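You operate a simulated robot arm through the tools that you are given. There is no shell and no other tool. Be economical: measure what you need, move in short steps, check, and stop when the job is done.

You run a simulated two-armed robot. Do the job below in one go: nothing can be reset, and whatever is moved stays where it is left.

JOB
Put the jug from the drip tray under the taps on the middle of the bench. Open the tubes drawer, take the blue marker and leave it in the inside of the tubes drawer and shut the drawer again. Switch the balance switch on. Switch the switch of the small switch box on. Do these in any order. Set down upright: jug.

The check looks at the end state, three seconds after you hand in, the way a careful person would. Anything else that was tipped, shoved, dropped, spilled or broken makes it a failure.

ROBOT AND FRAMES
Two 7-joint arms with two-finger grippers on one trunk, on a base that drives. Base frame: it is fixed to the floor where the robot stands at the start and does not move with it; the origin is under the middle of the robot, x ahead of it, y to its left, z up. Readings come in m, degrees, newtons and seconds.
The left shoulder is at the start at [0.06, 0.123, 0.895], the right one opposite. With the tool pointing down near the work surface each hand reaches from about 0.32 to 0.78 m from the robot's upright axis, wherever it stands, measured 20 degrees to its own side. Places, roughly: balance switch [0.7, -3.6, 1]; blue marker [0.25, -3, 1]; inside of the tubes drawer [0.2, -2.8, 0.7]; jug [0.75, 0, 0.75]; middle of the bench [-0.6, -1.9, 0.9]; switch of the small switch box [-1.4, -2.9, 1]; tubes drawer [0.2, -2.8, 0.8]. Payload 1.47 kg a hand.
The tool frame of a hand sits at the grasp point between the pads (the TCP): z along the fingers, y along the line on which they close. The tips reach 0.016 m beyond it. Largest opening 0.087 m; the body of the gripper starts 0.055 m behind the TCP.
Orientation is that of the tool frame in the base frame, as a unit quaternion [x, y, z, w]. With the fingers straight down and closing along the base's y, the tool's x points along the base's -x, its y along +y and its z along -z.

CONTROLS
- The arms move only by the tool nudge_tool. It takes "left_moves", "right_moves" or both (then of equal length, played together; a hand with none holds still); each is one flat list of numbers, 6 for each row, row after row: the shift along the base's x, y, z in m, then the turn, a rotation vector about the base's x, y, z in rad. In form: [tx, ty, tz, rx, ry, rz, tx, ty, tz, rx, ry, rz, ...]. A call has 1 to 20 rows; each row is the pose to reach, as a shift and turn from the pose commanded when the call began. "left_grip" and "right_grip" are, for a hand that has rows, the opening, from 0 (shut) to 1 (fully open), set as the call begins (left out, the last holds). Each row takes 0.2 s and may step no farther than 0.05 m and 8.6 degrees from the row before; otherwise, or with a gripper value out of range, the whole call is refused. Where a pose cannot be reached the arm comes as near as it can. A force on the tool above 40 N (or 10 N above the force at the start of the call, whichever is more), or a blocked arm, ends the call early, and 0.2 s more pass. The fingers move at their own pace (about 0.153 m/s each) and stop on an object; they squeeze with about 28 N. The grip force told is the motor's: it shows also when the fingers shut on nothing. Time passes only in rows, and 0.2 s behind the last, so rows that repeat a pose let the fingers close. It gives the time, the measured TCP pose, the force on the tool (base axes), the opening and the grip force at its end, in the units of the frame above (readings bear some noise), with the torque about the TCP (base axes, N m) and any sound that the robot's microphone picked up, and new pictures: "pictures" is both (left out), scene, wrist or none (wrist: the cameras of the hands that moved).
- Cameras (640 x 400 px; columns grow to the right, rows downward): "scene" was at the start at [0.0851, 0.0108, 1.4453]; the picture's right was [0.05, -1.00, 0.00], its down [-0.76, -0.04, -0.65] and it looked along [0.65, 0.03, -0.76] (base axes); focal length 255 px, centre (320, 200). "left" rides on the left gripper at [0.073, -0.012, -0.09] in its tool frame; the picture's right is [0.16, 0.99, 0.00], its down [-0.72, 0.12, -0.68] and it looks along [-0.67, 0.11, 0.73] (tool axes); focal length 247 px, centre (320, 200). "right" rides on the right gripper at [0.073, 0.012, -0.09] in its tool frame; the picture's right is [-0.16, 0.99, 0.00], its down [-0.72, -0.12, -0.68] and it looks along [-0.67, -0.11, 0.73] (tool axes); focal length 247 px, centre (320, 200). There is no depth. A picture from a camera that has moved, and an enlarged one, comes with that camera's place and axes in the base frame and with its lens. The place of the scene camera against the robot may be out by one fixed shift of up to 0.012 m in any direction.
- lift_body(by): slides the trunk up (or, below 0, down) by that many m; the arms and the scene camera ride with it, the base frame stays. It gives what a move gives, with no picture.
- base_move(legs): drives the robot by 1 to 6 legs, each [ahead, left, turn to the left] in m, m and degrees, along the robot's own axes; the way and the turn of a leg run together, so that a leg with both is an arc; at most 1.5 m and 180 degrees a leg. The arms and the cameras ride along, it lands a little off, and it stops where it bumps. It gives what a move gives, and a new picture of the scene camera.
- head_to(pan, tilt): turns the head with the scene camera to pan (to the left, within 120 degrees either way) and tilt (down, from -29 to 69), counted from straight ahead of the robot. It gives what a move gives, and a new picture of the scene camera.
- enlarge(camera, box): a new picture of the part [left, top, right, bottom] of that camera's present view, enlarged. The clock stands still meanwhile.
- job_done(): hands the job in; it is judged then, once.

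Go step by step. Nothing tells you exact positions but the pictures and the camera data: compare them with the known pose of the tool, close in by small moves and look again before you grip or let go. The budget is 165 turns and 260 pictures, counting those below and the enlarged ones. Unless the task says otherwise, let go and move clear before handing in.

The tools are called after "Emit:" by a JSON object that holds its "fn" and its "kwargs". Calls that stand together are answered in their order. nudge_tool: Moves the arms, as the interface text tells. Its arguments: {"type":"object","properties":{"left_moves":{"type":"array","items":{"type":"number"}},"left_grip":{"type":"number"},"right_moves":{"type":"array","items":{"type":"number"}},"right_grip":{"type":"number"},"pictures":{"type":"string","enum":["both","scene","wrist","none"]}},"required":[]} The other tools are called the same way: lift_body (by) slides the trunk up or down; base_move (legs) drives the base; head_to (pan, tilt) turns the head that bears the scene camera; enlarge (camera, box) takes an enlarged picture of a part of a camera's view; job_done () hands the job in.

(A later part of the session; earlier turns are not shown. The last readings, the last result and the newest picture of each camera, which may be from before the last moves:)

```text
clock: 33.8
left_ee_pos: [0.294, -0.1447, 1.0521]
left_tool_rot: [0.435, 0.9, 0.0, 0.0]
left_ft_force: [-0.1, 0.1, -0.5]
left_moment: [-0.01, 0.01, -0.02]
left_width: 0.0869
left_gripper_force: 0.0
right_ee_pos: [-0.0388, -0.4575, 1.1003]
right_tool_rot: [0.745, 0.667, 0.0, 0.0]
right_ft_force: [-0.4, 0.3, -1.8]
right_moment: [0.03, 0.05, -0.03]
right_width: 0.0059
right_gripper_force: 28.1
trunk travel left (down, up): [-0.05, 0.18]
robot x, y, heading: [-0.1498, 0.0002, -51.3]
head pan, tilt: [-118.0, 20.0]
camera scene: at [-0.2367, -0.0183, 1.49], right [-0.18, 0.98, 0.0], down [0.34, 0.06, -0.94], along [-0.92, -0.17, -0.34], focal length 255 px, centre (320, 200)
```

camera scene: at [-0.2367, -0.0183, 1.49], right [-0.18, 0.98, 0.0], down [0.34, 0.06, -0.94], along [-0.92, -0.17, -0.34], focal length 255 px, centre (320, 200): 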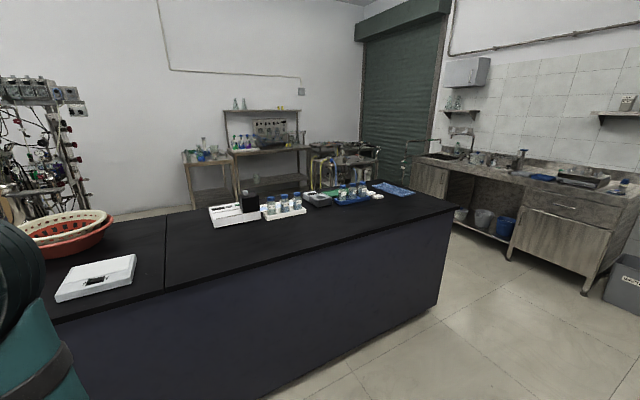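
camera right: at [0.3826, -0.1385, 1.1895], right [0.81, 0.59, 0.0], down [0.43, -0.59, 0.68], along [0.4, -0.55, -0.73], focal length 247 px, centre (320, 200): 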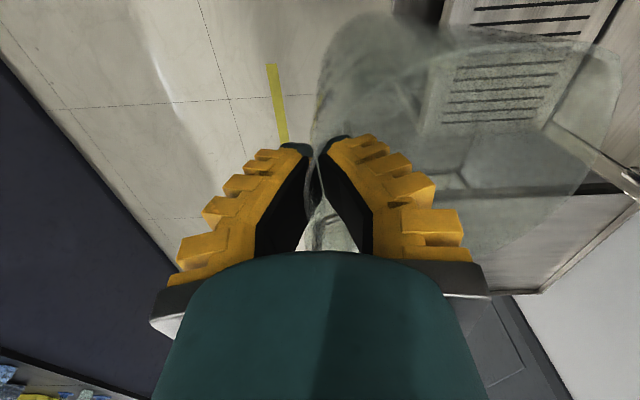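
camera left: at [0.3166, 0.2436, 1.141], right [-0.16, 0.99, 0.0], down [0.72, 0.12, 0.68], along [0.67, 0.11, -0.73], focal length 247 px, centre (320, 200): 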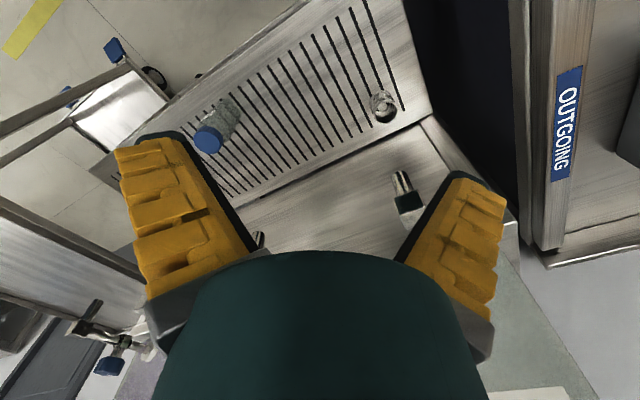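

The right-hand end of the bench (corner ≈(-1.81,0.57)) has a wide passage. I'll back along the bench, facing as I am, and look again.

Emit:
{"fn": "base_move", "kwargs": {"legs": [[-1.1, 0, 0]]}}

Emit:
{"fn": "head_to", "kwargs": {"pan": -120, "tilt": 25}}

Emit:
{"fn": "head_to", "kwargs": {"pan": 120, "tilt": 30}}

```text
clock: 39.5
left_ee_pos: [-0.3999, 0.7317, 1.052]
left_tool_rot: [0.443, 0.897, 0.0, 0.0]
left_ft_force: [0.5, -0.2, 0.0]
left_moment: [0.01, 0.02, -0.02]
left_width: 0.0868
left_gripper_force: 0.0
right_ee_pos: [-0.7387, 0.4268, 1.0999]
right_tool_rot: [0.752, 0.66, -0.002, 0.0]
right_ft_force: [0.3, -0.8, -1.0]
right_moment: [0.04, 0.01, 0.06]
right_width: 0.0059
right_gripper_force: 27.7
trunk travel left (down, up): [-0.05, 0.18]
robot x, y, heading: [-0.8415, 0.8827, -52.6]
head pan, tilt: [-118.0, 20.0]
camera scene: at [-0.9278, 0.8676, 1.49], right [-0.16, 0.99, 0.0], down [0.34, 0.06, -0.94], along [-0.93, -0.15, -0.34], focal length 255 px, centre (320, 200)
```

scene: 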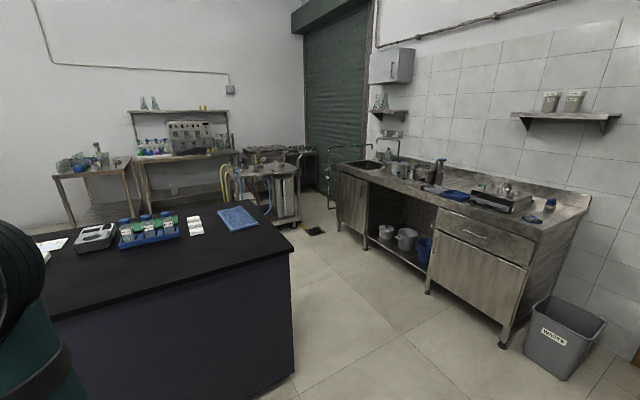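

```text
clock: 40.2
left_ee_pos: [-0.4, 0.7311, 1.0524]
left_tool_rot: [0.443, 0.896, 0.001, 0.0]
left_ft_force: [0.4, 0.0, 1.0]
left_moment: [-0.07, 0.0, 0.02]
left_width: 0.0868
left_gripper_force: 0.0
right_ee_pos: [-0.7374, 0.4259, 1.1002]
right_tool_rot: [0.752, 0.66, -0.001, 0.0]
right_ft_force: [0.0, 0.9, -0.8]
right_moment: [0.02, 0.04, 0.0]
right_width: 0.0059
right_gripper_force: 27.9
trunk travel left (down, up): [-0.05, 0.18]
robot x, y, heading: [-0.8406, 0.8858, -52.6]
head pan, tilt: [-120.0, 25.0]
camera scene: at [-0.927, 0.8706, 1.482], right [-0.13, 0.99, 0.0], down [0.42, 0.05, -0.91], along [-0.9, -0.12, -0.42], focal length 255 px, centre (320, 200)
```

scene: 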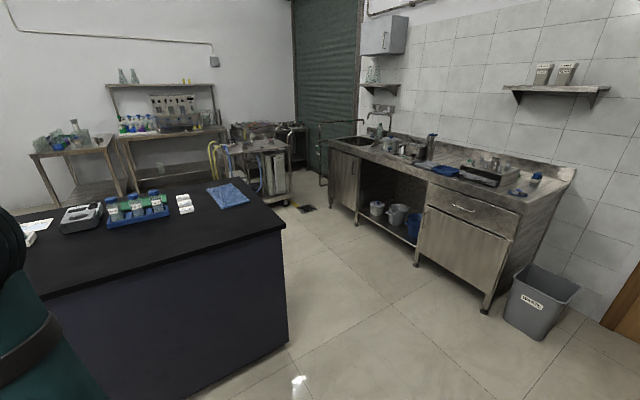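

```text
clock: 43.6
left_ee_pos: [-0.4002, 0.7313, 1.0519]
left_tool_rot: [0.443, 0.896, 0.0, 0.0]
left_ft_force: [1.4, 0.0, 0.8]
left_moment: [-0.02, 0.02, 0.02]
left_width: 0.0872
left_gripper_force: 0.2
right_ee_pos: [-0.7375, 0.4258, 1.1]
right_tool_rot: [0.752, 0.659, -0.001, 0.0]
right_ft_force: [-0.2, 0.1, -1.0]
right_moment: [0.02, 0.0, 0.01]
right_width: 0.0057
right_gripper_force: 27.4
trunk travel left (down, up): [-0.05, 0.18]
robot x, y, heading: [-0.8398, 0.8841, -52.4]
head pan, tilt: [120.0, 30.0]
camera scene: at [-0.801, 0.9661, 1.474], right [0.92, -0.38, 0.0], down [-0.19, -0.46, -0.87], along [0.33, 0.8, -0.5], focal length 255 px, centre (320, 200)
```

scene: 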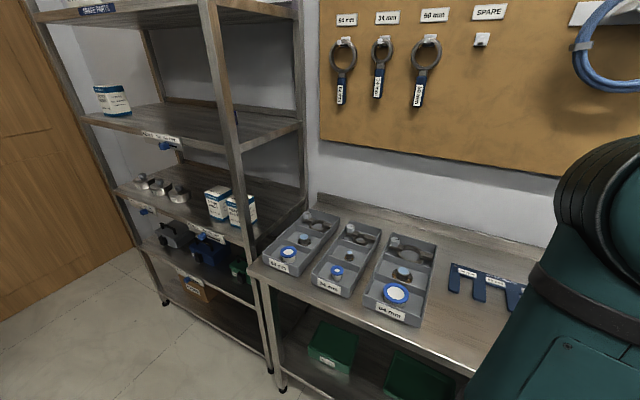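

There's about 1.5 m between the bench's end and the sink. I'll back to clear the end, then slide right around it.

Emit:
{"fn": "base_move", "kwargs": {"legs": [[-0.57, -0.1, 0.5], [-0.57, 0, 0], [0, -1.0, 0]]}}

Emit:
{"fn": "head_to", "kwargs": {"pan": -90, "tilt": 30}}

Emit:
{"fn": "head_to", "kwargs": {"pan": -35, "tilt": 20}}

```text
clock: 58.3
left_ee_pos: [-1.9449, 0.9492, 1.0518]
left_tool_rot: [0.44, 0.898, 0.0, -0.001]
left_ft_force: [0.0, -0.8, 0.3]
left_moment: [0.0, -0.02, 0.0]
left_width: 0.087
left_gripper_force: 0.0
right_ee_pos: [-2.2832, 0.641, 1.1003]
right_tool_rot: [0.75, 0.661, -0.001, 0.0]
right_ft_force: [-0.6, -0.1, -2.2]
right_moment: [0.01, 0.04, 0.0]
right_width: 0.0057
right_gripper_force: 28.4
trunk travel left (down, up): [-0.05, 0.18]
robot x, y, heading: [-2.3894, 1.1013, -51.9]
head pan, tilt: [120.0, 30.0]
camera scene: at [-2.3482, 1.1809, 1.474], right [0.93, -0.38, 0.0], down [-0.19, -0.46, -0.87], along [0.33, 0.8, -0.5], focal length 255 px, centre (320, 200)
```

scene: 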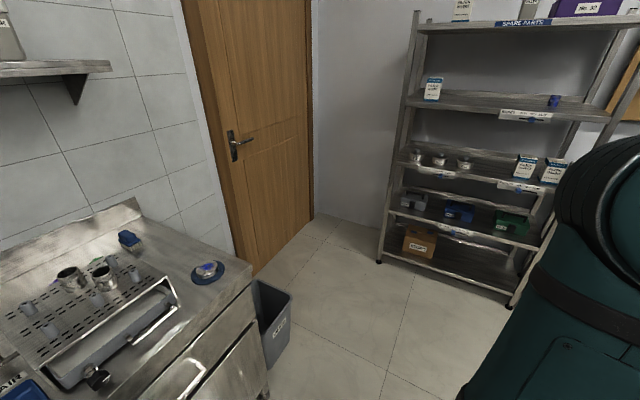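

```text
clock: 61.3
left_ee_pos: [-1.9448, 0.9491, 1.0519]
left_tool_rot: [0.44, 0.898, 0.0, 0.0]
left_ft_force: [-0.5, -0.2, 0.8]
left_moment: [0.01, -0.01, -0.03]
left_width: 0.0872
left_gripper_force: 0.2
right_ee_pos: [-2.2822, 0.6404, 1.1003]
right_tool_rot: [0.75, 0.662, -0.001, 0.0]
right_ft_force: [0.8, 0.7, -0.4]
right_moment: [0.0, 0.04, 0.02]
right_width: 0.0061
right_gripper_force: 28.0
trunk travel left (down, up): [-0.05, 0.18]
robot x, y, heading: [-2.3823, 1.0973, -52.2]
head pan, tilt: [-90.0, 30.0]
camera scene: at [-2.4537, 1.0418, 1.474], right [-0.61, 0.79, 0.0], down [0.39, 0.31, -0.87], along [-0.68, -0.53, -0.5], focal length 255 px, centre (320, 200)
```

scene: 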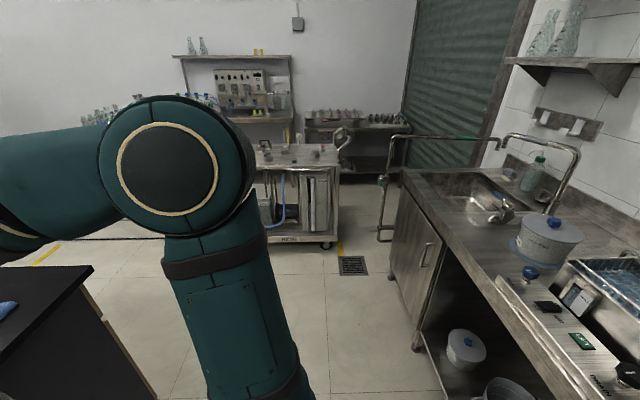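

```text
clock: 62.6
left_ee_pos: [-1.9457, 0.9485, 1.0526]
left_tool_rot: [0.44, 0.898, 0.0, 0.0]
left_ft_force: [0.3, 0.6, 0.4]
left_moment: [-0.01, 0.02, 0.0]
left_width: 0.087
left_gripper_force: 0.1
right_ee_pos: [-2.2818, 0.6408, 1.0999]
right_tool_rot: [0.75, 0.662, -0.001, -0.001]
right_ft_force: [0.3, 0.2, -1.4]
right_moment: [0.02, 0.02, 0.0]
right_width: 0.006
right_gripper_force: 28.1
trunk travel left (down, up): [-0.05, 0.18]
robot x, y, heading: [-2.3842, 1.0999, -51.9]
head pan, tilt: [-35.0, 20.0]
camera scene: at [-2.3777, 1.0043, 1.49], right [-1.0, -0.05, 0.0], down [-0.02, 0.34, -0.94], along [0.05, -0.94, -0.34], focal length 255 px, centre (320, 200)
```

scene: 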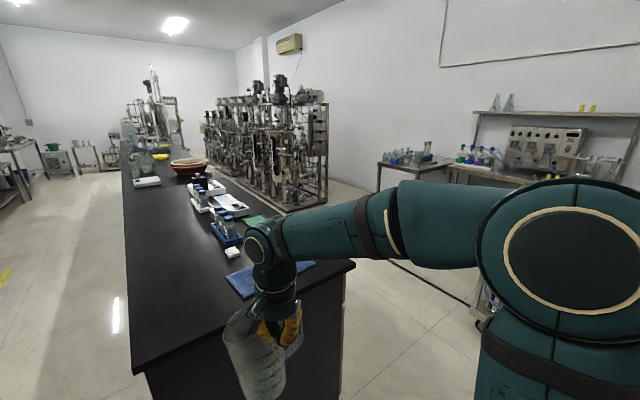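

The far aisle is about 1.15 m wide (bench edge n≈0.71, rig front n≈1.86). Slide right then drive into the aisle mouth.

Emit:
{"fn": "base_move", "kwargs": {"legs": [[0, -1.15, 0], [1.2, 0, 0], [0.9, 0, 0]]}}

Emit:
{"fn": "head_to", "kwargs": {"pan": 0, "tilt": 25}}

Emit:
{"fn": "head_to", "kwargs": {"pan": 45, "tilt": 30}}

```text
clock: 83.0
left_ee_pos: [-1.5316, -1.4104, 1.0526]
left_tool_rot: [0.434, 0.901, 0.001, 0.001]
left_ft_force: [0.2, 0.0, -0.2]
left_moment: [0.02, -0.03, 0.0]
left_width: 0.0868
left_gripper_force: 0.0
right_ee_pos: [-1.864, -1.7231, 1.0999]
right_tool_rot: [0.744, 0.668, -0.002, 0.0]
right_ft_force: [-0.1, 0.0, -1.9]
right_moment: [0.04, 0.04, 0.01]
right_width: 0.006
right_gripper_force: 27.8
trunk travel left (down, up): [-0.05, 0.18]
robot x, y, heading: [-1.9715, -1.2662, -51.5]
head pan, tilt: [-35.0, 20.0]
camera scene: at [-1.9643, -1.3604, 1.49], right [-1.0, -0.06, 0.0], down [-0.02, 0.34, -0.94], along [0.06, -0.94, -0.34], focal length 255 px, centre (320, 200)
```

scene: 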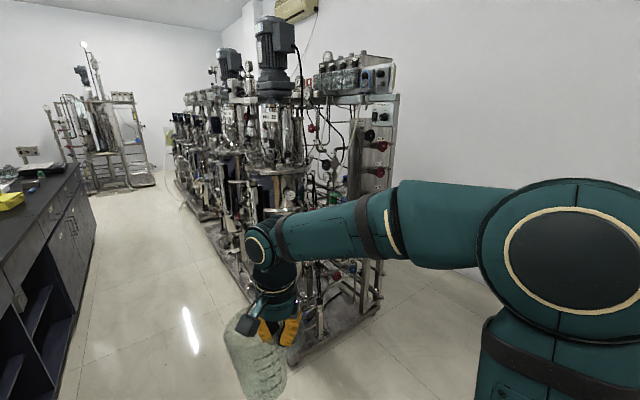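

```text
clock: 84.0
left_ee_pos: [-1.5317, -1.4099, 1.0521]
left_tool_rot: [0.434, 0.901, 0.0, -0.001]
left_ft_force: [-0.4, 0.2, -0.3]
left_moment: [-0.02, 0.0, -0.03]
left_width: 0.0869
left_gripper_force: 0.1
right_ee_pos: [-1.8634, -1.7215, 1.1006]
right_tool_rot: [0.745, 0.667, -0.002, -0.001]
right_ft_force: [0.3, -0.4, -0.3]
right_moment: [0.01, 0.06, 0.01]
right_width: 0.006
right_gripper_force: 28.0
trunk travel left (down, up): [-0.05, 0.18]
robot x, y, heading: [-1.9778, -1.2646, -51.6]
head pan, tilt: [0.0, 25.0]
camera scene: at [-1.9131, -1.3391, 1.482], right [-0.78, -0.62, 0.0], down [-0.26, 0.33, -0.91], along [0.57, -0.71, -0.42], focal length 255 px, centre (320, 200)
```

scene: 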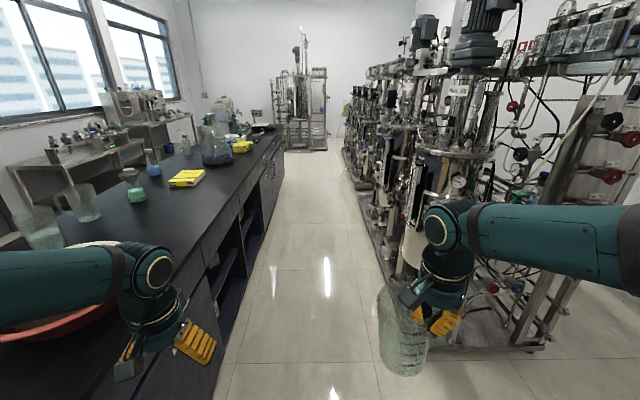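

```text
clock: 85.2
left_ee_pos: [-1.531, -1.4089, 1.0506]
left_tool_rot: [0.433, 0.901, 0.0, -0.001]
left_ft_force: [-1.0, -0.2, -0.3]
left_moment: [0.03, -0.03, 0.03]
left_width: 0.0869
left_gripper_force: 0.1
right_ee_pos: [-1.8645, -1.7221, 1.1008]
right_tool_rot: [0.745, 0.667, -0.001, 0.0]
right_ft_force: [-0.1, 0.3, -0.9]
right_moment: [0.02, 0.03, -0.02]
right_width: 0.0058
right_gripper_force: 28.1
trunk travel left (down, up): [-0.05, 0.18]
robot x, y, heading: [-1.9734, -1.2627, -51.3]
head pan, tilt: [45.0, 30.0]
camera scene: at [-1.8806, -1.2772, 1.474], right [-0.11, -0.99, 0.0], down [-0.5, 0.06, -0.87], along [0.86, -0.1, -0.5], focal length 255 px, centre (320, 200)
```

scene: 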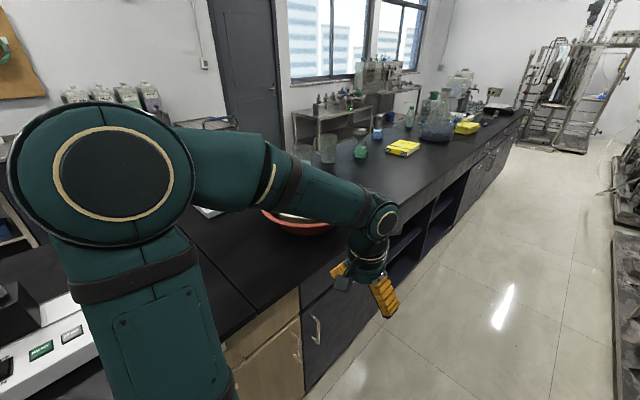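

The spot near (-0.6,-1.9) looks free, between the green flask, yellow rack and bench edge. I'll raise the trunk, turn to face the bench here (no rig behind), step back slightly, then slide along.

Emit:
{"fn": "lift_body", "kwargs": {"by": 0.1}}

Emit:
{"fn": "base_move", "kwargs": {"legs": [[0, -0.07, 0], [0, 0, 90]]}}

Emit:
{"fn": "head_to", "kwargs": {"pan": -35, "tilt": 35}}

```text
clock: 86.5
left_ee_pos: [-1.5308, -1.4106, 1.152]
left_tool_rot: [0.433, 0.901, 0.0, 0.0]
left_ft_force: [-0.8, 0.3, 0.9]
left_moment: [-0.02, 0.01, 0.01]
left_width: 0.0871
left_gripper_force: 0.0
right_ee_pos: [-1.8635, -1.7209, 1.1995]
right_tool_rot: [0.745, 0.667, -0.002, 0.0]
right_ft_force: [-0.3, -0.3, -0.4]
right_moment: [-0.01, -0.01, 0.0]
right_width: 0.0059
right_gripper_force: 27.7
trunk travel left (down, up): [-0.15, 0.08]
robot x, y, heading: [-1.9751, -1.2661, -51.3]
head pan, tilt: [45.0, 30.0]
```

```text
clock: 91.6
left_ee_pos: [-1.8848, -0.8681, 1.1515]
left_tool_rot: [-0.328, 0.945, 0.0, 0.0]
left_ft_force: [-0.8, -0.5, 0.0]
left_moment: [-0.02, -0.01, -0.02]
left_width: 0.0867
left_gripper_force: 0.1
right_ee_pos: [-1.5728, -1.2009, 1.2008]
right_tool_rot: [0.057, 0.998, 0.0, 0.001]
right_ft_force: [0.2, -0.3, -1.8]
right_moment: [0.0, 0.02, 0.02]
right_width: 0.006
right_gripper_force: 28.2
trunk travel left (down, up): [-0.15, 0.08]
robot x, y, heading: [-2.0286, -1.3074, 38.4]
head pan, tilt: [45.0, 30.0]
camera scene: at [-2.0134, -1.2068, 1.574], right [0.99, -0.11, 0.0], down [-0.06, -0.5, -0.87], along [0.1, 0.86, -0.5], focal length 255 px, centre (320, 200)
```

scene: 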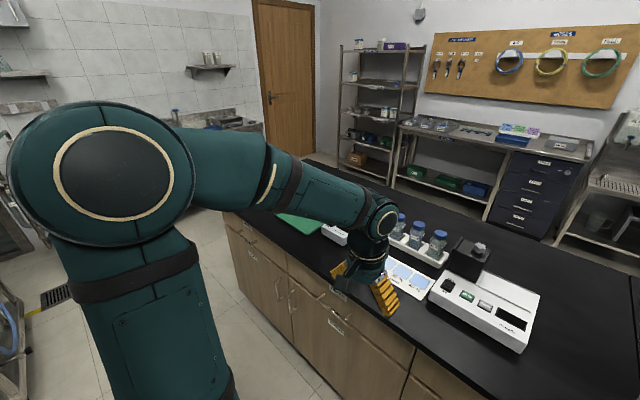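

```text
clock: 93.1
left_ee_pos: [-1.8832, -0.8666, 1.1521]
left_tool_rot: [-0.328, 0.945, 0.0, 0.0]
left_ft_force: [-0.2, -0.2, 0.5]
left_moment: [-0.06, 0.0, -0.03]
left_width: 0.0872
left_gripper_force: 0.1
right_ee_pos: [-1.5726, -1.2012, 1.2017]
right_tool_rot: [0.056, 0.998, -0.001, 0.001]
right_ft_force: [0.4, 0.6, -2.1]
right_moment: [-0.03, 0.01, 0.0]
right_width: 0.0061
right_gripper_force: 28.1
trunk travel left (down, up): [-0.15, 0.08]
robot x, y, heading: [-2.024, -1.3096, 38.1]
head pan, tilt: [-35.0, 35.0]
camera scene: at [-1.9357, -1.2914, 1.5662], right [0.06, -1.0, 0.0], down [-0.57, -0.03, -0.82], along [0.82, 0.05, -0.57], focal length 255 px, centre (320, 200)
```

scene: 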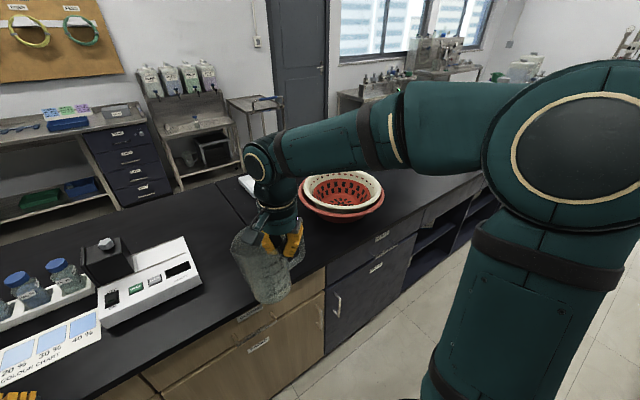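

Now sliding along the bench to the target.

Emit:
{"fn": "base_move", "kwargs": {"legs": [[0, -1.2, 0]]}}

Emit:
{"fn": "head_to", "kwargs": {"pan": -10, "tilt": 40}}

```text
clock: 104.0
left_ee_pos: [-1.1287, -1.8241, 1.1516]
left_tool_rot: [-0.325, 0.946, 0.0, 0.0]
left_ft_force: [-0.1, -0.6, 0.8]
left_moment: [-0.03, 0.0, -0.03]
left_width: 0.087
left_gripper_force: 0.1
right_ee_pos: [-0.8206, -2.1621, 1.2005]
right_tool_rot: [0.062, 0.998, -0.002, 0.001]
right_ft_force: [0.4, -0.8, -0.8]
right_moment: [-0.01, 0.05, 0.01]
right_width: 0.0062
right_gripper_force: 28.1
trunk travel left (down, up): [-0.15, 0.08]
robot x, y, heading: [-1.2792, -2.2649, 38.1]
head pan, tilt: [-35.0, 35.0]
camera scene: at [-1.1849, -2.2486, 1.5662], right [0.05, -1.0, 0.0], down [-0.57, -0.03, -0.82], along [0.82, 0.04, -0.57], focal length 255 px, centre (320, 200)
```

scene: 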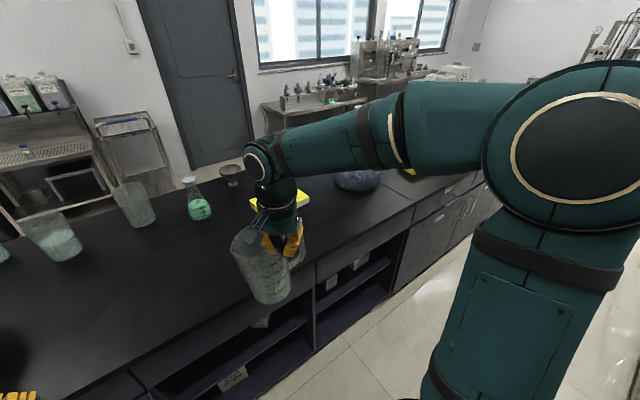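

```text
clock: 104.9
left_ee_pos: [-1.1279, -1.8251, 1.1517]
left_tool_rot: [-0.324, 0.946, 0.0, -0.001]
left_ft_force: [0.3, -0.3, 0.2]
left_moment: [-0.01, 0.01, 0.0]
left_width: 0.0871
left_gripper_force: 0.2
right_ee_pos: [-0.8216, -2.1613, 1.1995]
right_tool_rot: [0.062, 0.998, -0.001, 0.001]
right_ft_force: [-0.8, 0.1, -0.3]
right_moment: [-0.08, -0.01, 0.02]
right_width: 0.0061
right_gripper_force: 28.4
trunk travel left (down, up): [-0.15, 0.08]
robot x, y, heading: [-1.277, -2.2675, 37.9]
head pan, tilt: [-10.0, 40.0]
camera scene: at [-1.1977, -2.2132, 1.5586], right [0.47, -0.88, 0.0], down [-0.57, -0.3, -0.77], along [0.68, 0.36, -0.64], focal length 255 px, centre (320, 200)
```

scene: 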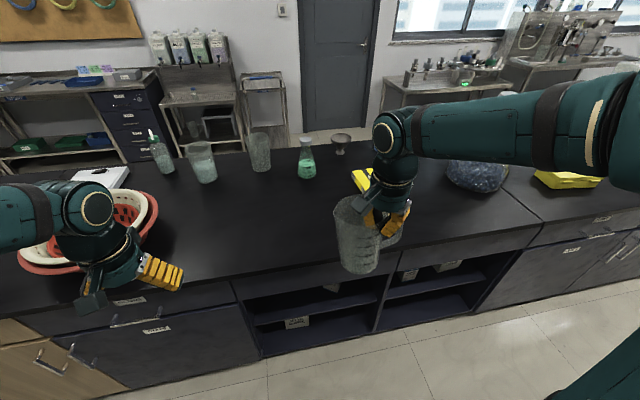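

There's ample free bench at the target (pixel ~(322,220)). Extending the right arm with the jug over it.

Emit:
{"fn": "nudge_tool", "kwargs": {"right_moves": [0.03, 0.03, 0, 0, 0, 0, 0.06, 0.06, 0, 0, 0, 0, 0.09, 0.09, 0, 0, 0, 0, 0.12, 0.12, 0, 0, 0, 0, 0.15, 0.15, 0, 0, 0, 0, 0.18, 0.18, 0, 0, 0, 0, 0.2, 0.2, 0, 0, 0, 0, 0.2, 0.2, -0.03, 0, 0, 0, 0.2, 0.2, -0.06, 0, 0, 0, 0.2, 0.2, -0.08, 0, 0, 0, 0.2, 0.2, -0.08, 0, 0, 0]}}

Emit:
{"fn": "enlarge", "kwargs": {"camera": "scene", "box": [220, 120, 460, 280]}}

```text
clock: 107.3
left_ee_pos: [-1.1297, -1.8255, 1.1525]
left_tool_rot: [-0.324, 0.946, -0.001, -0.001]
left_ft_force: [-0.4, -0.1, -0.4]
left_moment: [0.02, 0.01, -0.01]
left_width: 0.0869
left_gripper_force: 0.0
right_ee_pos: [-0.6203, -1.9602, 1.1199]
right_tool_rot: [0.062, 0.998, -0.001, 0.001]
right_ft_force: [-0.7, 0.3, -1.4]
right_moment: [0.0, 0.01, -0.02]
right_width: 0.0058
right_gripper_force: 28.1
trunk travel left (down, up): [-0.15, 0.08]
robot x, y, heading: [-1.276, -2.2677, 37.6]
head pan, tilt: [-10.0, 40.0]
camera scene: at [-1.1977, -2.2131, 1.5586], right [0.47, -0.88, 0.0], down [-0.57, -0.3, -0.77], along [0.68, 0.36, -0.64], focal length 255 px, centre (320, 200)
camera right: at [-0.6909, -1.9391, 1.209], right [0.28, 0.96, 0.0], down [0.7, -0.2, 0.68], along [0.65, -0.19, -0.73], focal length 247 px, centre (320, 200)
```

scene: 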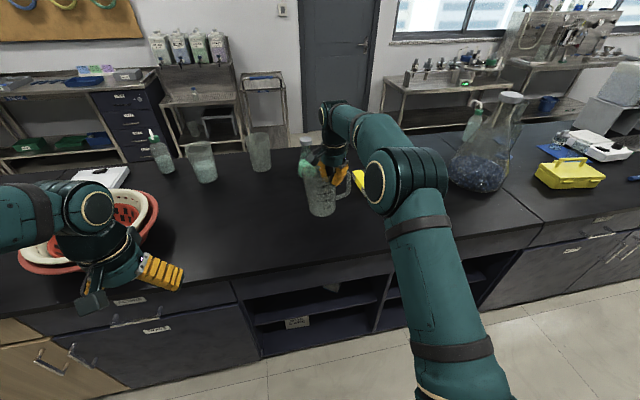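
right: 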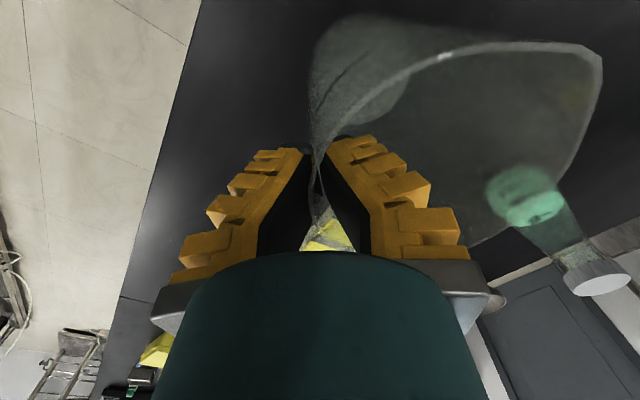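

```text
2.50 times, centred on (340, 200) of scene
camera zoom: at [-1.1977, -2.2131, 1.5586], right [0.47, -0.88, 0.0], down [-0.57, -0.3, -0.77], along [0.68, 0.36, -0.64], focal length 639 px, centre (270, 200)
```

zoom: 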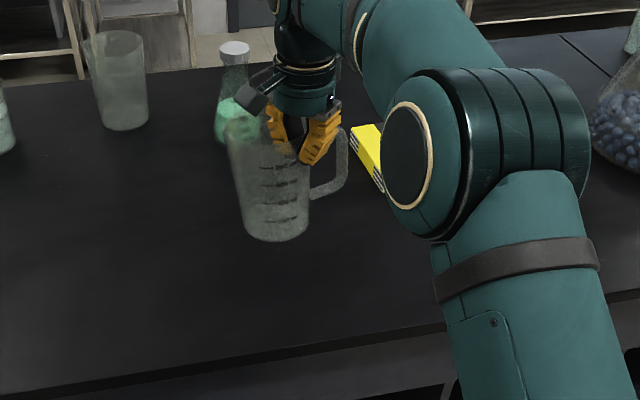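

Jug is over the free spot, ~0.3 m from the flask and rack. Lowering in stages.

Emit:
{"fn": "nudge_tool", "kwargs": {"right_moves": [0, 0, -0.015, 0, 0, 0, 0, 0, -0.03, 0, 0, 0, 0, 0, -0.04, 0, 0, 0, 0, 0, -0.045, 0, 0, 0, 0, 0, -0.05, 0, 0, 0, 0, 0, -0.05, 0, 0, 0], "pictures": "none"}}

Emit:
{"fn": "enlarge", "kwargs": {"camera": "scene", "box": [270, 150, 390, 230]}}

```text
clock: 108.7
left_ee_pos: [-1.1289, -1.8247, 1.1523]
left_tool_rot: [-0.323, 0.946, 0.0, 0.0]
left_ft_force: [1.2, 0.3, -0.7]
left_moment: [-0.03, 0.02, 0.0]
left_width: 0.087
left_gripper_force: 0.2
right_ee_pos: [-0.6207, -1.9596, 1.0687]
right_tool_rot: [0.061, 0.998, -0.001, 0.001]
right_ft_force: [0.2, 1.0, -1.1]
right_moment: [0.0, 0.03, 0.01]
right_width: 0.006
right_gripper_force: 28.2
trunk travel left (down, up): [-0.15, 0.08]
robot x, y, heading: [-1.2773, -2.2655, 38.2]
head pan, tilt: [-10.0, 40.0]
```

```text
5.00 times, centred on (330, 190) of scene
camera zoom: at [-1.1977, -2.2131, 1.5586], right [0.47, -0.88, 0.0], down [-0.57, -0.3, -0.77], along [0.68, 0.36, -0.64], focal length 1277 px, centre (270, 250)
```

zoom: 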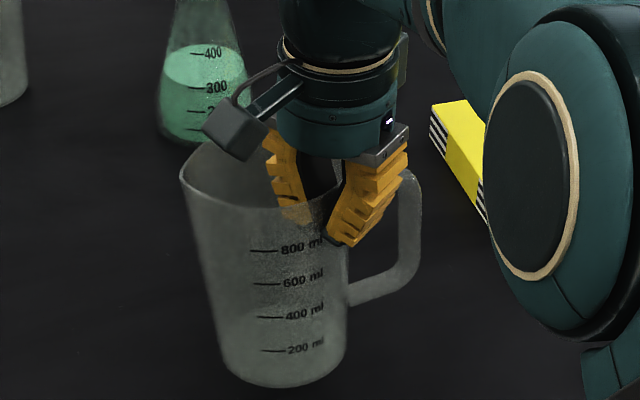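

Emit:
{"fn": "nudge_tool", "kwargs": {"right_moves": [0, 0, -0.004, 0, 0, 0, 0, 0, -0.008, 0, 0, 0, 0, 0, -0.012, 0, 0, 0, 0, 0, -0.015, 0, 0, 0, 0, 0, -0.015, 0, 0, 0], "pictures": "none"}}

```text
clock: 109.9
left_ee_pos: [-1.128, -1.8241, 1.1522]
left_tool_rot: [-0.324, 0.946, 0.001, 0.0]
left_ft_force: [-0.1, -0.7, 0.3]
left_moment: [-0.02, 0.01, -0.02]
left_width: 0.0869
left_gripper_force: 0.1
right_ee_pos: [-0.6207, -1.9619, 1.0552]
right_tool_rot: [0.062, 0.998, -0.001, 0.001]
right_ft_force: [0.0, -0.1, -0.2]
right_moment: [-0.03, 0.04, -0.01]
right_width: 0.0061
right_gripper_force: 28.3
trunk travel left (down, up): [-0.15, 0.08]
robot x, y, heading: [-1.2782, -2.2684, 38.0]
head pan, tilt: [-10.0, 40.0]
```

Emit:
{"fn": "nudge_tool", "kwargs": {"right_moves": [0, 0, -0.004, 0, 0, 0, 0, 0, -0.008, 0, 0, 0, 0, 0, -0.01, 0, 0, 0, 0, 0, -0.01, 0, 0, 0], "pictures": "none"}}

Emit:
{"fn": "enlarge", "kwargs": {"camera": "scene", "box": [270, 150, 390, 230]}}

```text
clock: 110.9
left_ee_pos: [-1.1283, -1.8247, 1.1521]
left_tool_rot: [-0.323, 0.946, 0.0, 0.0]
left_ft_force: [1.0, 0.0, -0.4]
left_moment: [-0.01, 0.0, -0.02]
left_width: 0.0869
left_gripper_force: 0.0
right_ee_pos: [-0.6211, -1.9621, 1.0449]
right_tool_rot: [0.062, 0.998, -0.001, 0.001]
right_ft_force: [0.7, -0.3, -0.8]
right_moment: [-0.01, 0.02, -0.02]
right_width: 0.0059
right_gripper_force: 28.1
trunk travel left (down, up): [-0.15, 0.08]
robot x, y, heading: [-1.2771, -2.2676, 37.7]
head pan, tilt: [-10.0, 40.0]
```

```text
5.00 times, centred on (330, 190) of scene
camera zoom: at [-1.1977, -2.2131, 1.5586], right [0.47, -0.88, 0.0], down [-0.57, -0.3, -0.77], along [0.68, 0.36, -0.64], focal length 1277 px, centre (270, 250)
```

zoom: 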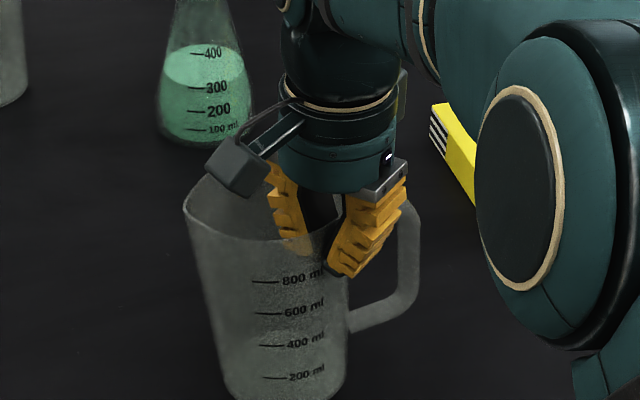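

Emit:
{"fn": "nudge_tool", "kwargs": {"right_moves": [0, 0, -0.004, 0, 0, 0, 0, 0, -0.008, 0, 0, 0, 0, 0, -0.012, 0, 0, 0, 0, 0, -0.015, 0, 0, 0, 0, 0, -0.015, 0, 0, 0], "pictures": "none"}}

Emit:
{"fn": "enlarge", "kwargs": {"camera": "scene", "box": [250, 150, 400, 250]}}

```text
clock: 112.1
left_ee_pos: [-1.1306, -1.8249, 1.1531]
left_tool_rot: [-0.323, 0.946, 0.0, 0.001]
left_ft_force: [-0.8, 1.0, -0.6]
left_moment: [0.04, 0.01, -0.01]
left_width: 0.0868
left_gripper_force: 0.1
right_ee_pos: [-0.6218, -1.9623, 1.033]
right_tool_rot: [0.062, 0.998, 0.0, 0.003]
right_ft_force: [-2.0, -1.7, 19.6]
right_moment: [0.0, -0.08, 0.09]
right_width: 0.0058
right_gripper_force: 27.6
trunk travel left (down, up): [-0.15, 0.08]
robot x, y, heading: [-1.2792, -2.2643, 37.9]
head pan, tilt: [-10.0, 40.0]
```

```text
4.00 times, centred on (325, 200) of scene
camera zoom: at [-1.1999, -2.2142, 1.5589], right [0.47, -0.88, 0.0], down [-0.57, -0.3, -0.77], along [0.68, 0.36, -0.64], focal length 1022 px, centre (300, 200)
```

zoom: 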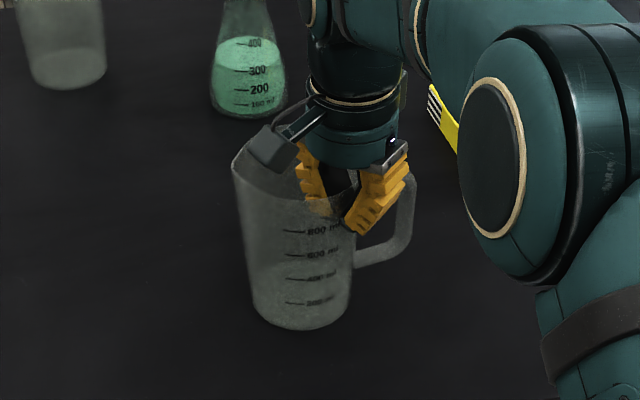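

Contact with the bench. Ease the push, then open and rise clear.

Emit:
{"fn": "nudge_tool", "kwargs": {"right_moves": [0, 0, 0.0025, 0, 0, 0, 0, 0, 0.0025, 0, 0, 0], "pictures": "none"}}

Emit:
{"fn": "nudge_tool", "kwargs": {"right_grip": 0.5, "right_moves": [0, 0, 0, 0, 0, 0, 0, 0, 0, 0, 0, 0, 0, 0, 0, 0, 0, 0]}}

```text
clock: 112.7
left_ee_pos: [-1.1299, -1.8251, 1.1519]
left_tool_rot: [-0.324, 0.946, -0.001, -0.001]
left_ft_force: [0.3, -0.2, -0.6]
left_moment: [-0.01, 0.02, -0.01]
left_width: 0.087
left_gripper_force: 0.1
right_ee_pos: [-0.6218, -1.9619, 1.0331]
right_tool_rot: [0.061, 0.998, -0.001, 0.0]
right_ft_force: [-1.5, -0.9, 10.5]
right_moment: [0.07, -0.12, 0.04]
right_width: 0.0059
right_gripper_force: 28.0
trunk travel left (down, up): [-0.15, 0.08]
robot x, y, heading: [-1.2813, -2.2616, 37.9]
head pan, tilt: [-10.0, 40.0]
```

```text
clock: 113.5
left_ee_pos: [-1.1288, -1.8249, 1.1523]
left_tool_rot: [-0.323, 0.946, 0.0, 0.0]
left_ft_force: [-0.4, 0.4, 0.4]
left_moment: [-0.02, 0.02, -0.01]
left_width: 0.0869
left_gripper_force: 0.0
right_ee_pos: [-0.6216, -1.9616, 1.033]
right_tool_rot: [0.063, 0.998, 0.0, 0.0]
right_ft_force: [0.2, 0.2, 0.5]
right_moment: [0.01, -0.03, 0.0]
right_width: 0.0492
right_gripper_force: 4.1
trunk travel left (down, up): [-0.15, 0.08]
robot x, y, heading: [-1.2801, -2.2643, 38.0]
head pan, tilt: [-10.0, 40.0]
camera scene: at [-1.1979, -2.2132, 1.5586], right [0.47, -0.88, 0.0], down [-0.57, -0.3, -0.77], along [0.68, 0.36, -0.64], focal length 255 px, centre (320, 200)
camera right: at [-0.6913, -1.9407, 1.1219], right [0.28, 0.96, 0.0], down [0.7, -0.2, 0.68], along [0.65, -0.19, -0.73], focal length 247 px, centre (320, 200)
```

scene: 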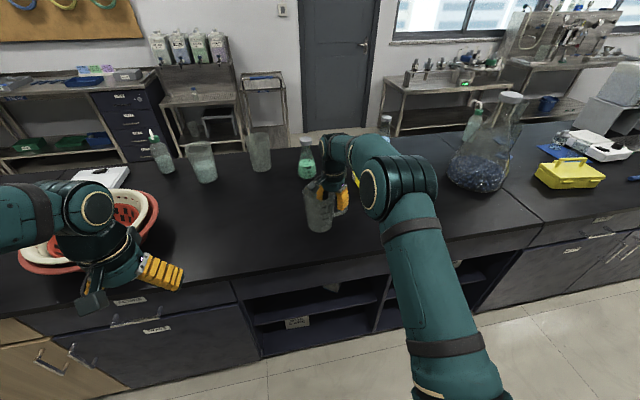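
right: 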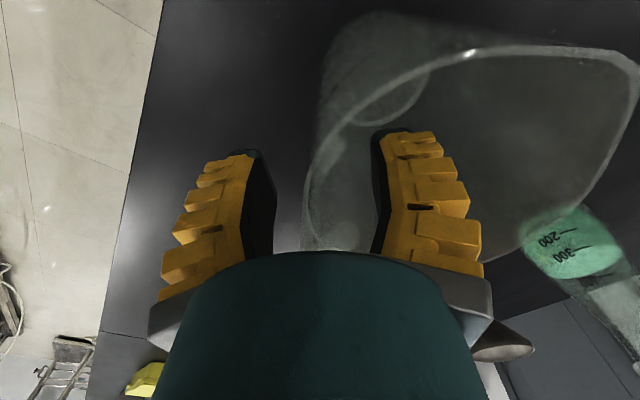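

Released. Rising straight up and drawing back.

Emit:
{"fn": "nudge_tool", "kwargs": {"right_moves": [0, 0, 0.03, 0, 0, 0, 0, 0, 0.07, 0, 0, 0, 0, 0, 0.11, 0, 0, 0, 0, 0, 0.15, 0, 0, 0, -0.03, -0.03, 0.16, 0, 0, 0, -0.06, -0.06, 0.16, 0, 0, 0, -0.09, -0.09, 0.16, 0, 0, 0, -0.12, -0.12, 0.16, 0, 0, 0, -0.15, -0.15, 0.16, 0, 0, 0, -0.18, -0.18, 0.16, 0, 0, 0, -0.2, -0.2, 0.16, 0, 0, 0, -0.2, -0.2, 0.16, 0, 0, 0], "pictures": "scene"}}

Emit:
{"fn": "enlarge", "kwargs": {"camera": "scene", "box": [220, 130, 420, 260]}}

Emit:
{"fn": "head_to", "kwargs": {"pan": -60, "tilt": 35}}

Emit:
{"fn": "head_to", "kwargs": {"pan": -115, "tilt": 30}}

```text
clock: 116.1
left_ee_pos: [-1.1295, -1.8251, 1.1528]
left_tool_rot: [-0.324, 0.946, 0.0, 0.0]
left_ft_force: [1.1, 0.0, 0.7]
left_moment: [0.02, -0.01, 0.0]
left_width: 0.0871
left_gripper_force: 0.0
right_ee_pos: [-0.8199, -2.1624, 1.1931]
right_tool_rot: [0.061, 0.998, 0.0, 0.002]
right_ft_force: [-0.7, -0.8, -0.4]
right_moment: [-0.03, 0.01, 0.03]
right_width: 0.0487
right_gripper_force: 4.2
trunk travel left (down, up): [-0.15, 0.08]
robot x, y, heading: [-1.2815, -2.2648, 38.0]
head pan, tilt: [-10.0, 40.0]
camera scene: at [-1.1975, -2.2128, 1.5586], right [0.47, -0.88, 0.0], down [-0.57, -0.3, -0.77], along [0.68, 0.36, -0.64], focal length 255 px, centre (320, 200)
```

scene: 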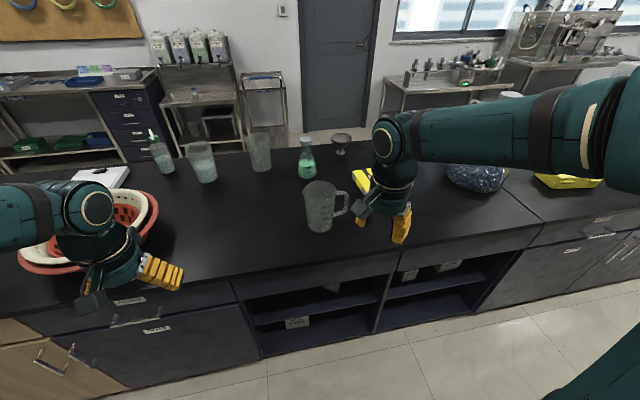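

```text
3.08 times, centred on (320, 195) of scene
camera zoom: at [-1.1975, -2.2128, 1.5586], right [0.47, -0.88, 0.0], down [-0.57, -0.3, -0.77], along [0.68, 0.36, -0.64], focal length 786 px, centre (320, 215)
```

zoom: 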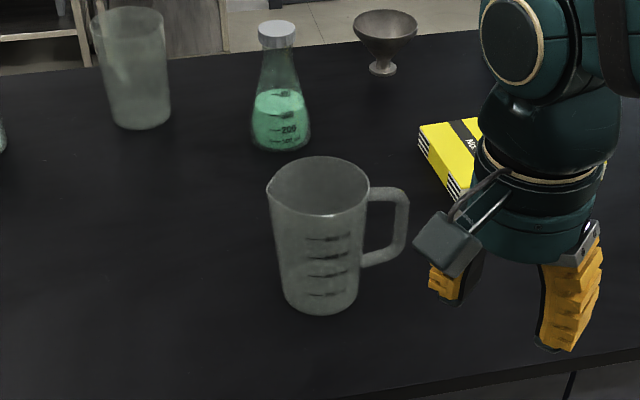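

```text
clock: 117.3
left_ee_pos: [-1.1283, -1.8252, 1.1509]
left_tool_rot: [-0.324, 0.946, 0.0, 0.0]
left_ft_force: [0.2, -0.3, -0.5]
left_moment: [0.03, 0.0, -0.02]
left_width: 0.087
left_gripper_force: 0.2
right_ee_pos: [-0.8206, -2.162, 1.193]
right_tool_rot: [0.062, 0.998, 0.0, 0.0]
right_ft_force: [0.0, 0.1, 0.4]
right_moment: [-0.03, 0.02, -0.01]
right_width: 0.0492
right_gripper_force: 3.8
trunk travel left (down, up): [-0.15, 0.08]
robot x, y, heading: [-1.2758, -2.2646, 37.8]
head pan, tilt: [-60.0, 35.0]
camera scene: at [-1.1914, -2.286, 1.5662], right [-0.38, -0.93, 0.0], down [-0.53, 0.22, -0.82], along [0.76, -0.31, -0.57], focal length 255 px, centre (320, 200)
```

scene: 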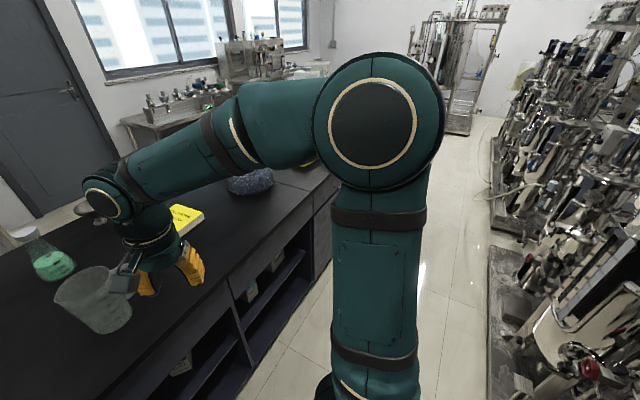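

```text
clock: 118.5
left_ee_pos: [-1.1292, -1.8249, 1.1527]
left_tool_rot: [-0.323, 0.946, 0.0, 0.0]
left_ft_force: [0.2, 0.1, -0.4]
left_moment: [0.02, -0.03, -0.03]
left_width: 0.087
left_gripper_force: 0.0
right_ee_pos: [-0.8208, -2.161, 1.1923]
right_tool_rot: [0.062, 0.998, -0.001, 0.0]
right_ft_force: [0.2, -0.1, -0.4]
right_moment: [0.01, -0.02, -0.03]
right_width: 0.049
right_gripper_force: 4.7
trunk travel left (down, up): [-0.15, 0.08]
robot x, y, heading: [-1.2772, -2.2662, 37.7]
head pan, tilt: [-115.0, 30.0]
camera scene: at [-1.2528, -2.341, 1.574], right [-0.97, -0.22, 0.0], down [-0.11, 0.49, -0.87], along [0.19, -0.84, -0.5], focal length 255 px, centre (320, 200)
```

scene: 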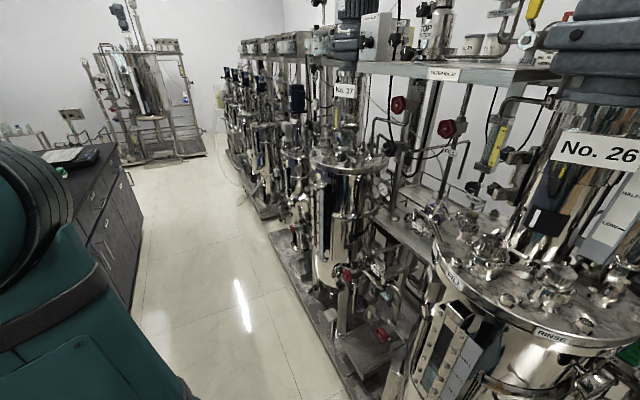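

The jug stands upright on the bench middle. Next the small switch box on the rig behind me: tuck hands in, and turn round.

Emit:
{"fn": "nudge_tool", "kwargs": {"right_moves": [-0.035, -0.027, 0.01, 0, 0, 0, -0.07, -0.055, 0.02, 0, 0, 0, -0.07, -0.055, 0.02, 0, 0, 0], "left_moves": [-0.02, -0.015, 0.02, 0, 0, 0, -0.04, -0.03, 0.04, 0, 0, 0, -0.04, -0.03, 0.04, 0, 0, 0], "pictures": "none"}}

Emit:
{"fn": "base_move", "kwargs": {"legs": [[0.08, 0, 0], [0, 0, -90]]}}

Emit:
{"fn": "head_to", "kwargs": {"pan": -75, "tilt": 40}}

```text
clock: 119.3
left_ee_pos: [-1.167, -1.8543, 1.1914]
left_tool_rot: [-0.323, 0.946, 0.0, -0.001]
left_ft_force: [-0.3, -0.7, 0.4]
left_moment: [0.02, 0.02, 0.02]
left_width: 0.0871
left_gripper_force: 0.0
right_ee_pos: [-0.8904, -2.2184, 1.2122]
right_tool_rot: [0.062, 0.998, -0.001, 0.001]
right_ft_force: [-0.3, 0.1, 0.9]
right_moment: [-0.02, 0.0, -0.03]
right_width: 0.0489
right_gripper_force: 4.1
trunk travel left (down, up): [-0.15, 0.08]
robot x, y, heading: [-1.2758, -2.2624, 37.8]
head pan, tilt: [-115.0, 30.0]
```

```text
clock: 124.2
left_ee_pos: [-0.8048, -2.3282, 1.1911]
left_tool_rot: [0.442, 0.897, 0.0, 0.001]
left_ft_force: [0.4, 0.3, -0.5]
left_moment: [-0.01, 0.02, 0.03]
left_width: 0.0869
left_gripper_force: 0.0
right_ee_pos: [-1.1692, -2.6033, 1.2138]
right_tool_rot: [0.75, 0.661, -0.001, 0.0]
right_ft_force: [0.5, -0.4, 0.6]
right_moment: [0.02, 0.0, 0.01]
right_width: 0.0493
right_gripper_force: 4.0
trunk travel left (down, up): [-0.15, 0.08]
robot x, y, heading: [-1.2146, -2.2173, -52.3]
head pan, tilt: [-115.0, 30.0]
camera scene: at [-1.2993, -2.2372, 1.574], right [-0.22, 0.98, 0.0], down [0.49, 0.11, -0.87], along [-0.84, -0.19, -0.5], focal length 255 px, centre (320, 200)
```

scene: 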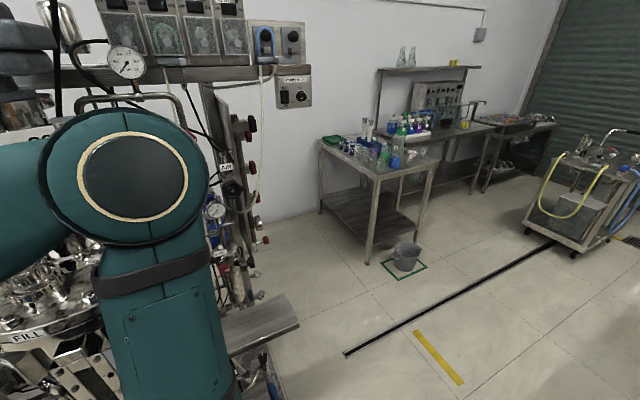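

```text
clock: 125.3
left_ee_pos: [-0.8037, -2.3282, 1.193]
left_tool_rot: [0.441, 0.898, 0.0, 0.0]
left_ft_force: [-0.1, -0.4, -0.7]
left_moment: [0.0, 0.02, 0.04]
left_width: 0.0869
left_gripper_force: 0.1
right_ee_pos: [-1.1693, -2.6037, 1.214]
right_tool_rot: [0.75, 0.661, -0.001, 0.0]
right_ft_force: [0.6, 0.6, 1.0]
right_moment: [0.0, 0.01, -0.02]
right_width: 0.049
right_gripper_force: 4.0
trunk travel left (down, up): [-0.15, 0.08]
robot x, y, heading: [-1.2176, -2.2126, -52.5]
head pan, tilt: [-75.0, 40.0]
camera scene: at [-1.2626, -2.2849, 1.5586], right [-0.79, 0.61, 0.0], down [0.39, 0.51, -0.77], along [-0.47, -0.61, -0.64], focal length 255 px, centre (320, 200)
```

scene: 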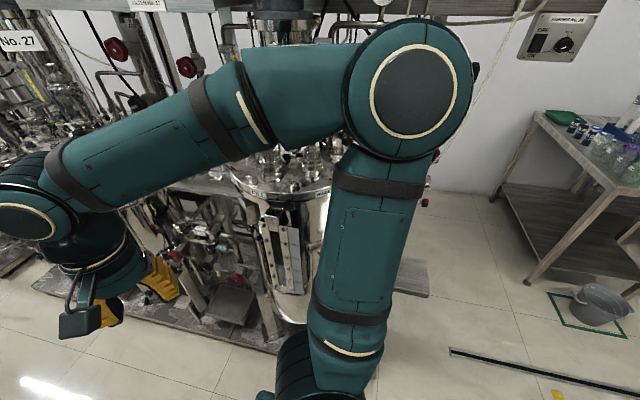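

I see a small grey box with a rocker and a knob hanging from the rig's top rail. Enlarging.

Emit:
{"fn": "enlarge", "kwargs": {"camera": "scene", "box": [500, 0, 620, 80]}}

Emit:
{"fn": "head_to", "kwargs": {"pan": -100, "tilt": 10}}

```text
5.00 times, centred on (560, 40) of scene
camera zoom: at [-1.2626, -2.2849, 1.5586], right [-0.79, 0.61, 0.0], down [0.39, 0.51, -0.77], along [-0.47, -0.61, -0.64], focal length 1277 px, centre (-880, 1000)
```

zoom: 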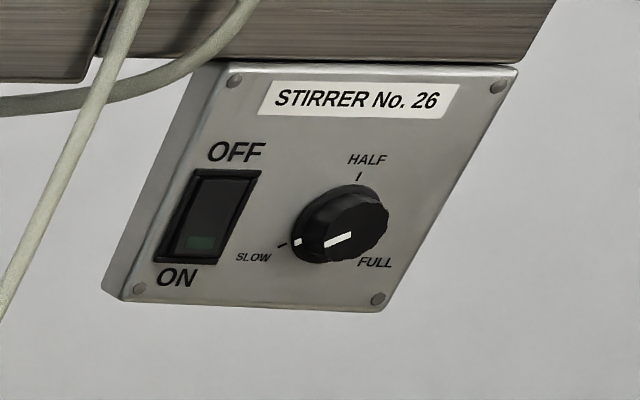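

```text
clock: 126.2
left_ee_pos: [-0.8049, -2.3277, 1.1919]
left_tool_rot: [0.441, 0.897, 0.0, -0.001]
left_ft_force: [0.8, 0.0, -0.6]
left_moment: [-0.02, 0.02, 0.0]
left_width: 0.0872
left_gripper_force: 0.1
right_ee_pos: [-1.1687, -2.6034, 1.2128]
right_tool_rot: [0.751, 0.661, -0.001, 0.0]
right_ft_force: [0.4, 0.5, -0.8]
right_moment: [0.0, -0.01, 0.0]
right_width: 0.0494
right_gripper_force: 4.0
trunk travel left (down, up): [-0.15, 0.08]
robot x, y, heading: [-1.2156, -2.2185, -52.3]
head pan, tilt: [-100.0, 10.0]
camera scene: at [-1.2933, -2.2605, 1.6062], right [-0.46, 0.89, 0.0], down [0.15, 0.08, -0.98], along [-0.87, -0.46, -0.17], focal length 255 px, centre (320, 200)
```

scene: 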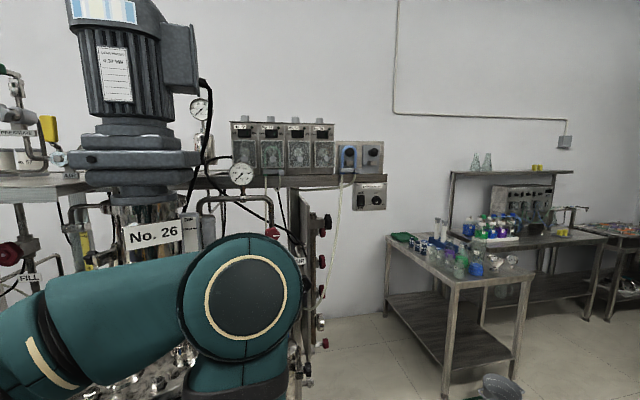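

That's the stirrer box further back (around x≈-2.9), not matching the given place (-1.4,-2.9,1). I'll turn to face the rig and search there.

Emit:
{"fn": "base_move", "kwargs": {"legs": [[0, 0, -60]]}}

Emit:
{"fn": "head_to", "kwargs": {"pan": 0, "tilt": 35}}

```text
clock: 129.3
left_ee_pos: [-1.1047, -2.6266, 1.1919]
left_tool_rot: [0.829, 0.559, 0.0, 0.001]
left_ft_force: [-0.2, 0.1, -0.5]
left_moment: [-0.01, -0.03, -0.03]
left_width: 0.0869
left_gripper_force: 0.0
right_ee_pos: [-1.525, -2.4514, 1.2136]
right_tool_rot: [0.98, 0.2, -0.001, -0.001]
right_ft_force: [-0.9, 0.7, 0.4]
right_moment: [0.01, -0.05, -0.01]
right_width: 0.0492
right_gripper_force: 3.3
trunk travel left (down, up): [-0.15, 0.08]
robot x, y, heading: [-1.214, -2.2155, -112.1]
head pan, tilt: [-100.0, 10.0]
camera scene: at [-1.2998, -2.1694, 1.6063], right [0.53, 0.85, 0.0], down [0.15, -0.09, -0.98], along [-0.84, 0.52, -0.17], focal length 255 px, centre (320, 200)
```

scene: 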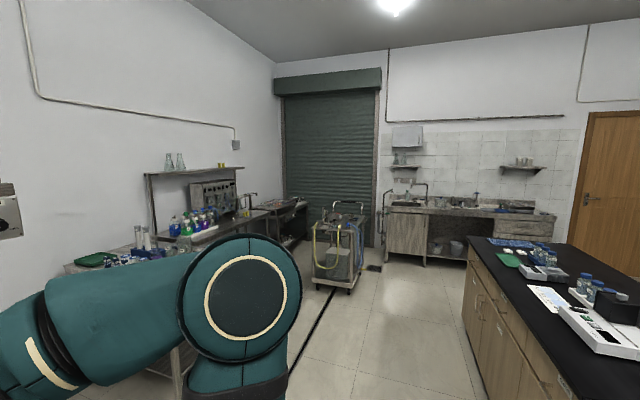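

```text
clock: 131.0
left_ee_pos: [-1.1035, -2.626, 1.192]
left_tool_rot: [0.829, 0.559, 0.0, 0.0]
left_ft_force: [0.3, -0.1, 0.4]
left_moment: [-0.04, 0.03, 0.0]
left_width: 0.0873
left_gripper_force: 0.1
right_ee_pos: [-1.5239, -2.4521, 1.2137]
right_tool_rot: [0.98, 0.2, -0.001, -0.001]
right_ft_force: [0.4, 0.1, -0.4]
right_moment: [-0.01, -0.01, 0.01]
right_width: 0.0489
right_gripper_force: 3.5
trunk travel left (down, up): [-0.15, 0.08]
robot x, y, heading: [-1.212, -2.2151, -112.1]
head pan, tilt: [0.0, 35.0]
camera scene: at [-1.2538, -2.3003, 1.5662], right [-0.93, 0.37, 0.0], down [0.21, 0.53, -0.82], along [-0.31, -0.76, -0.57], focal length 255 px, centre (320, 200)
```

scene: 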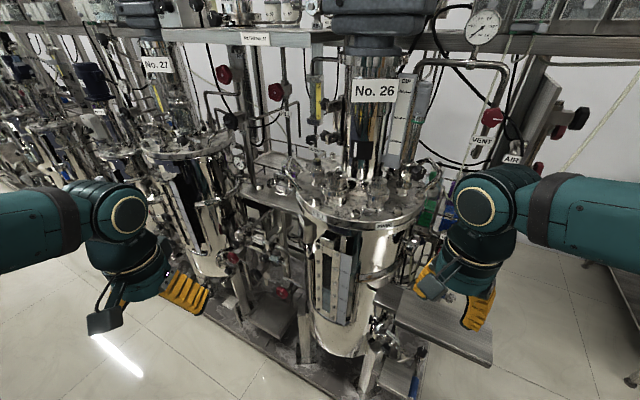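

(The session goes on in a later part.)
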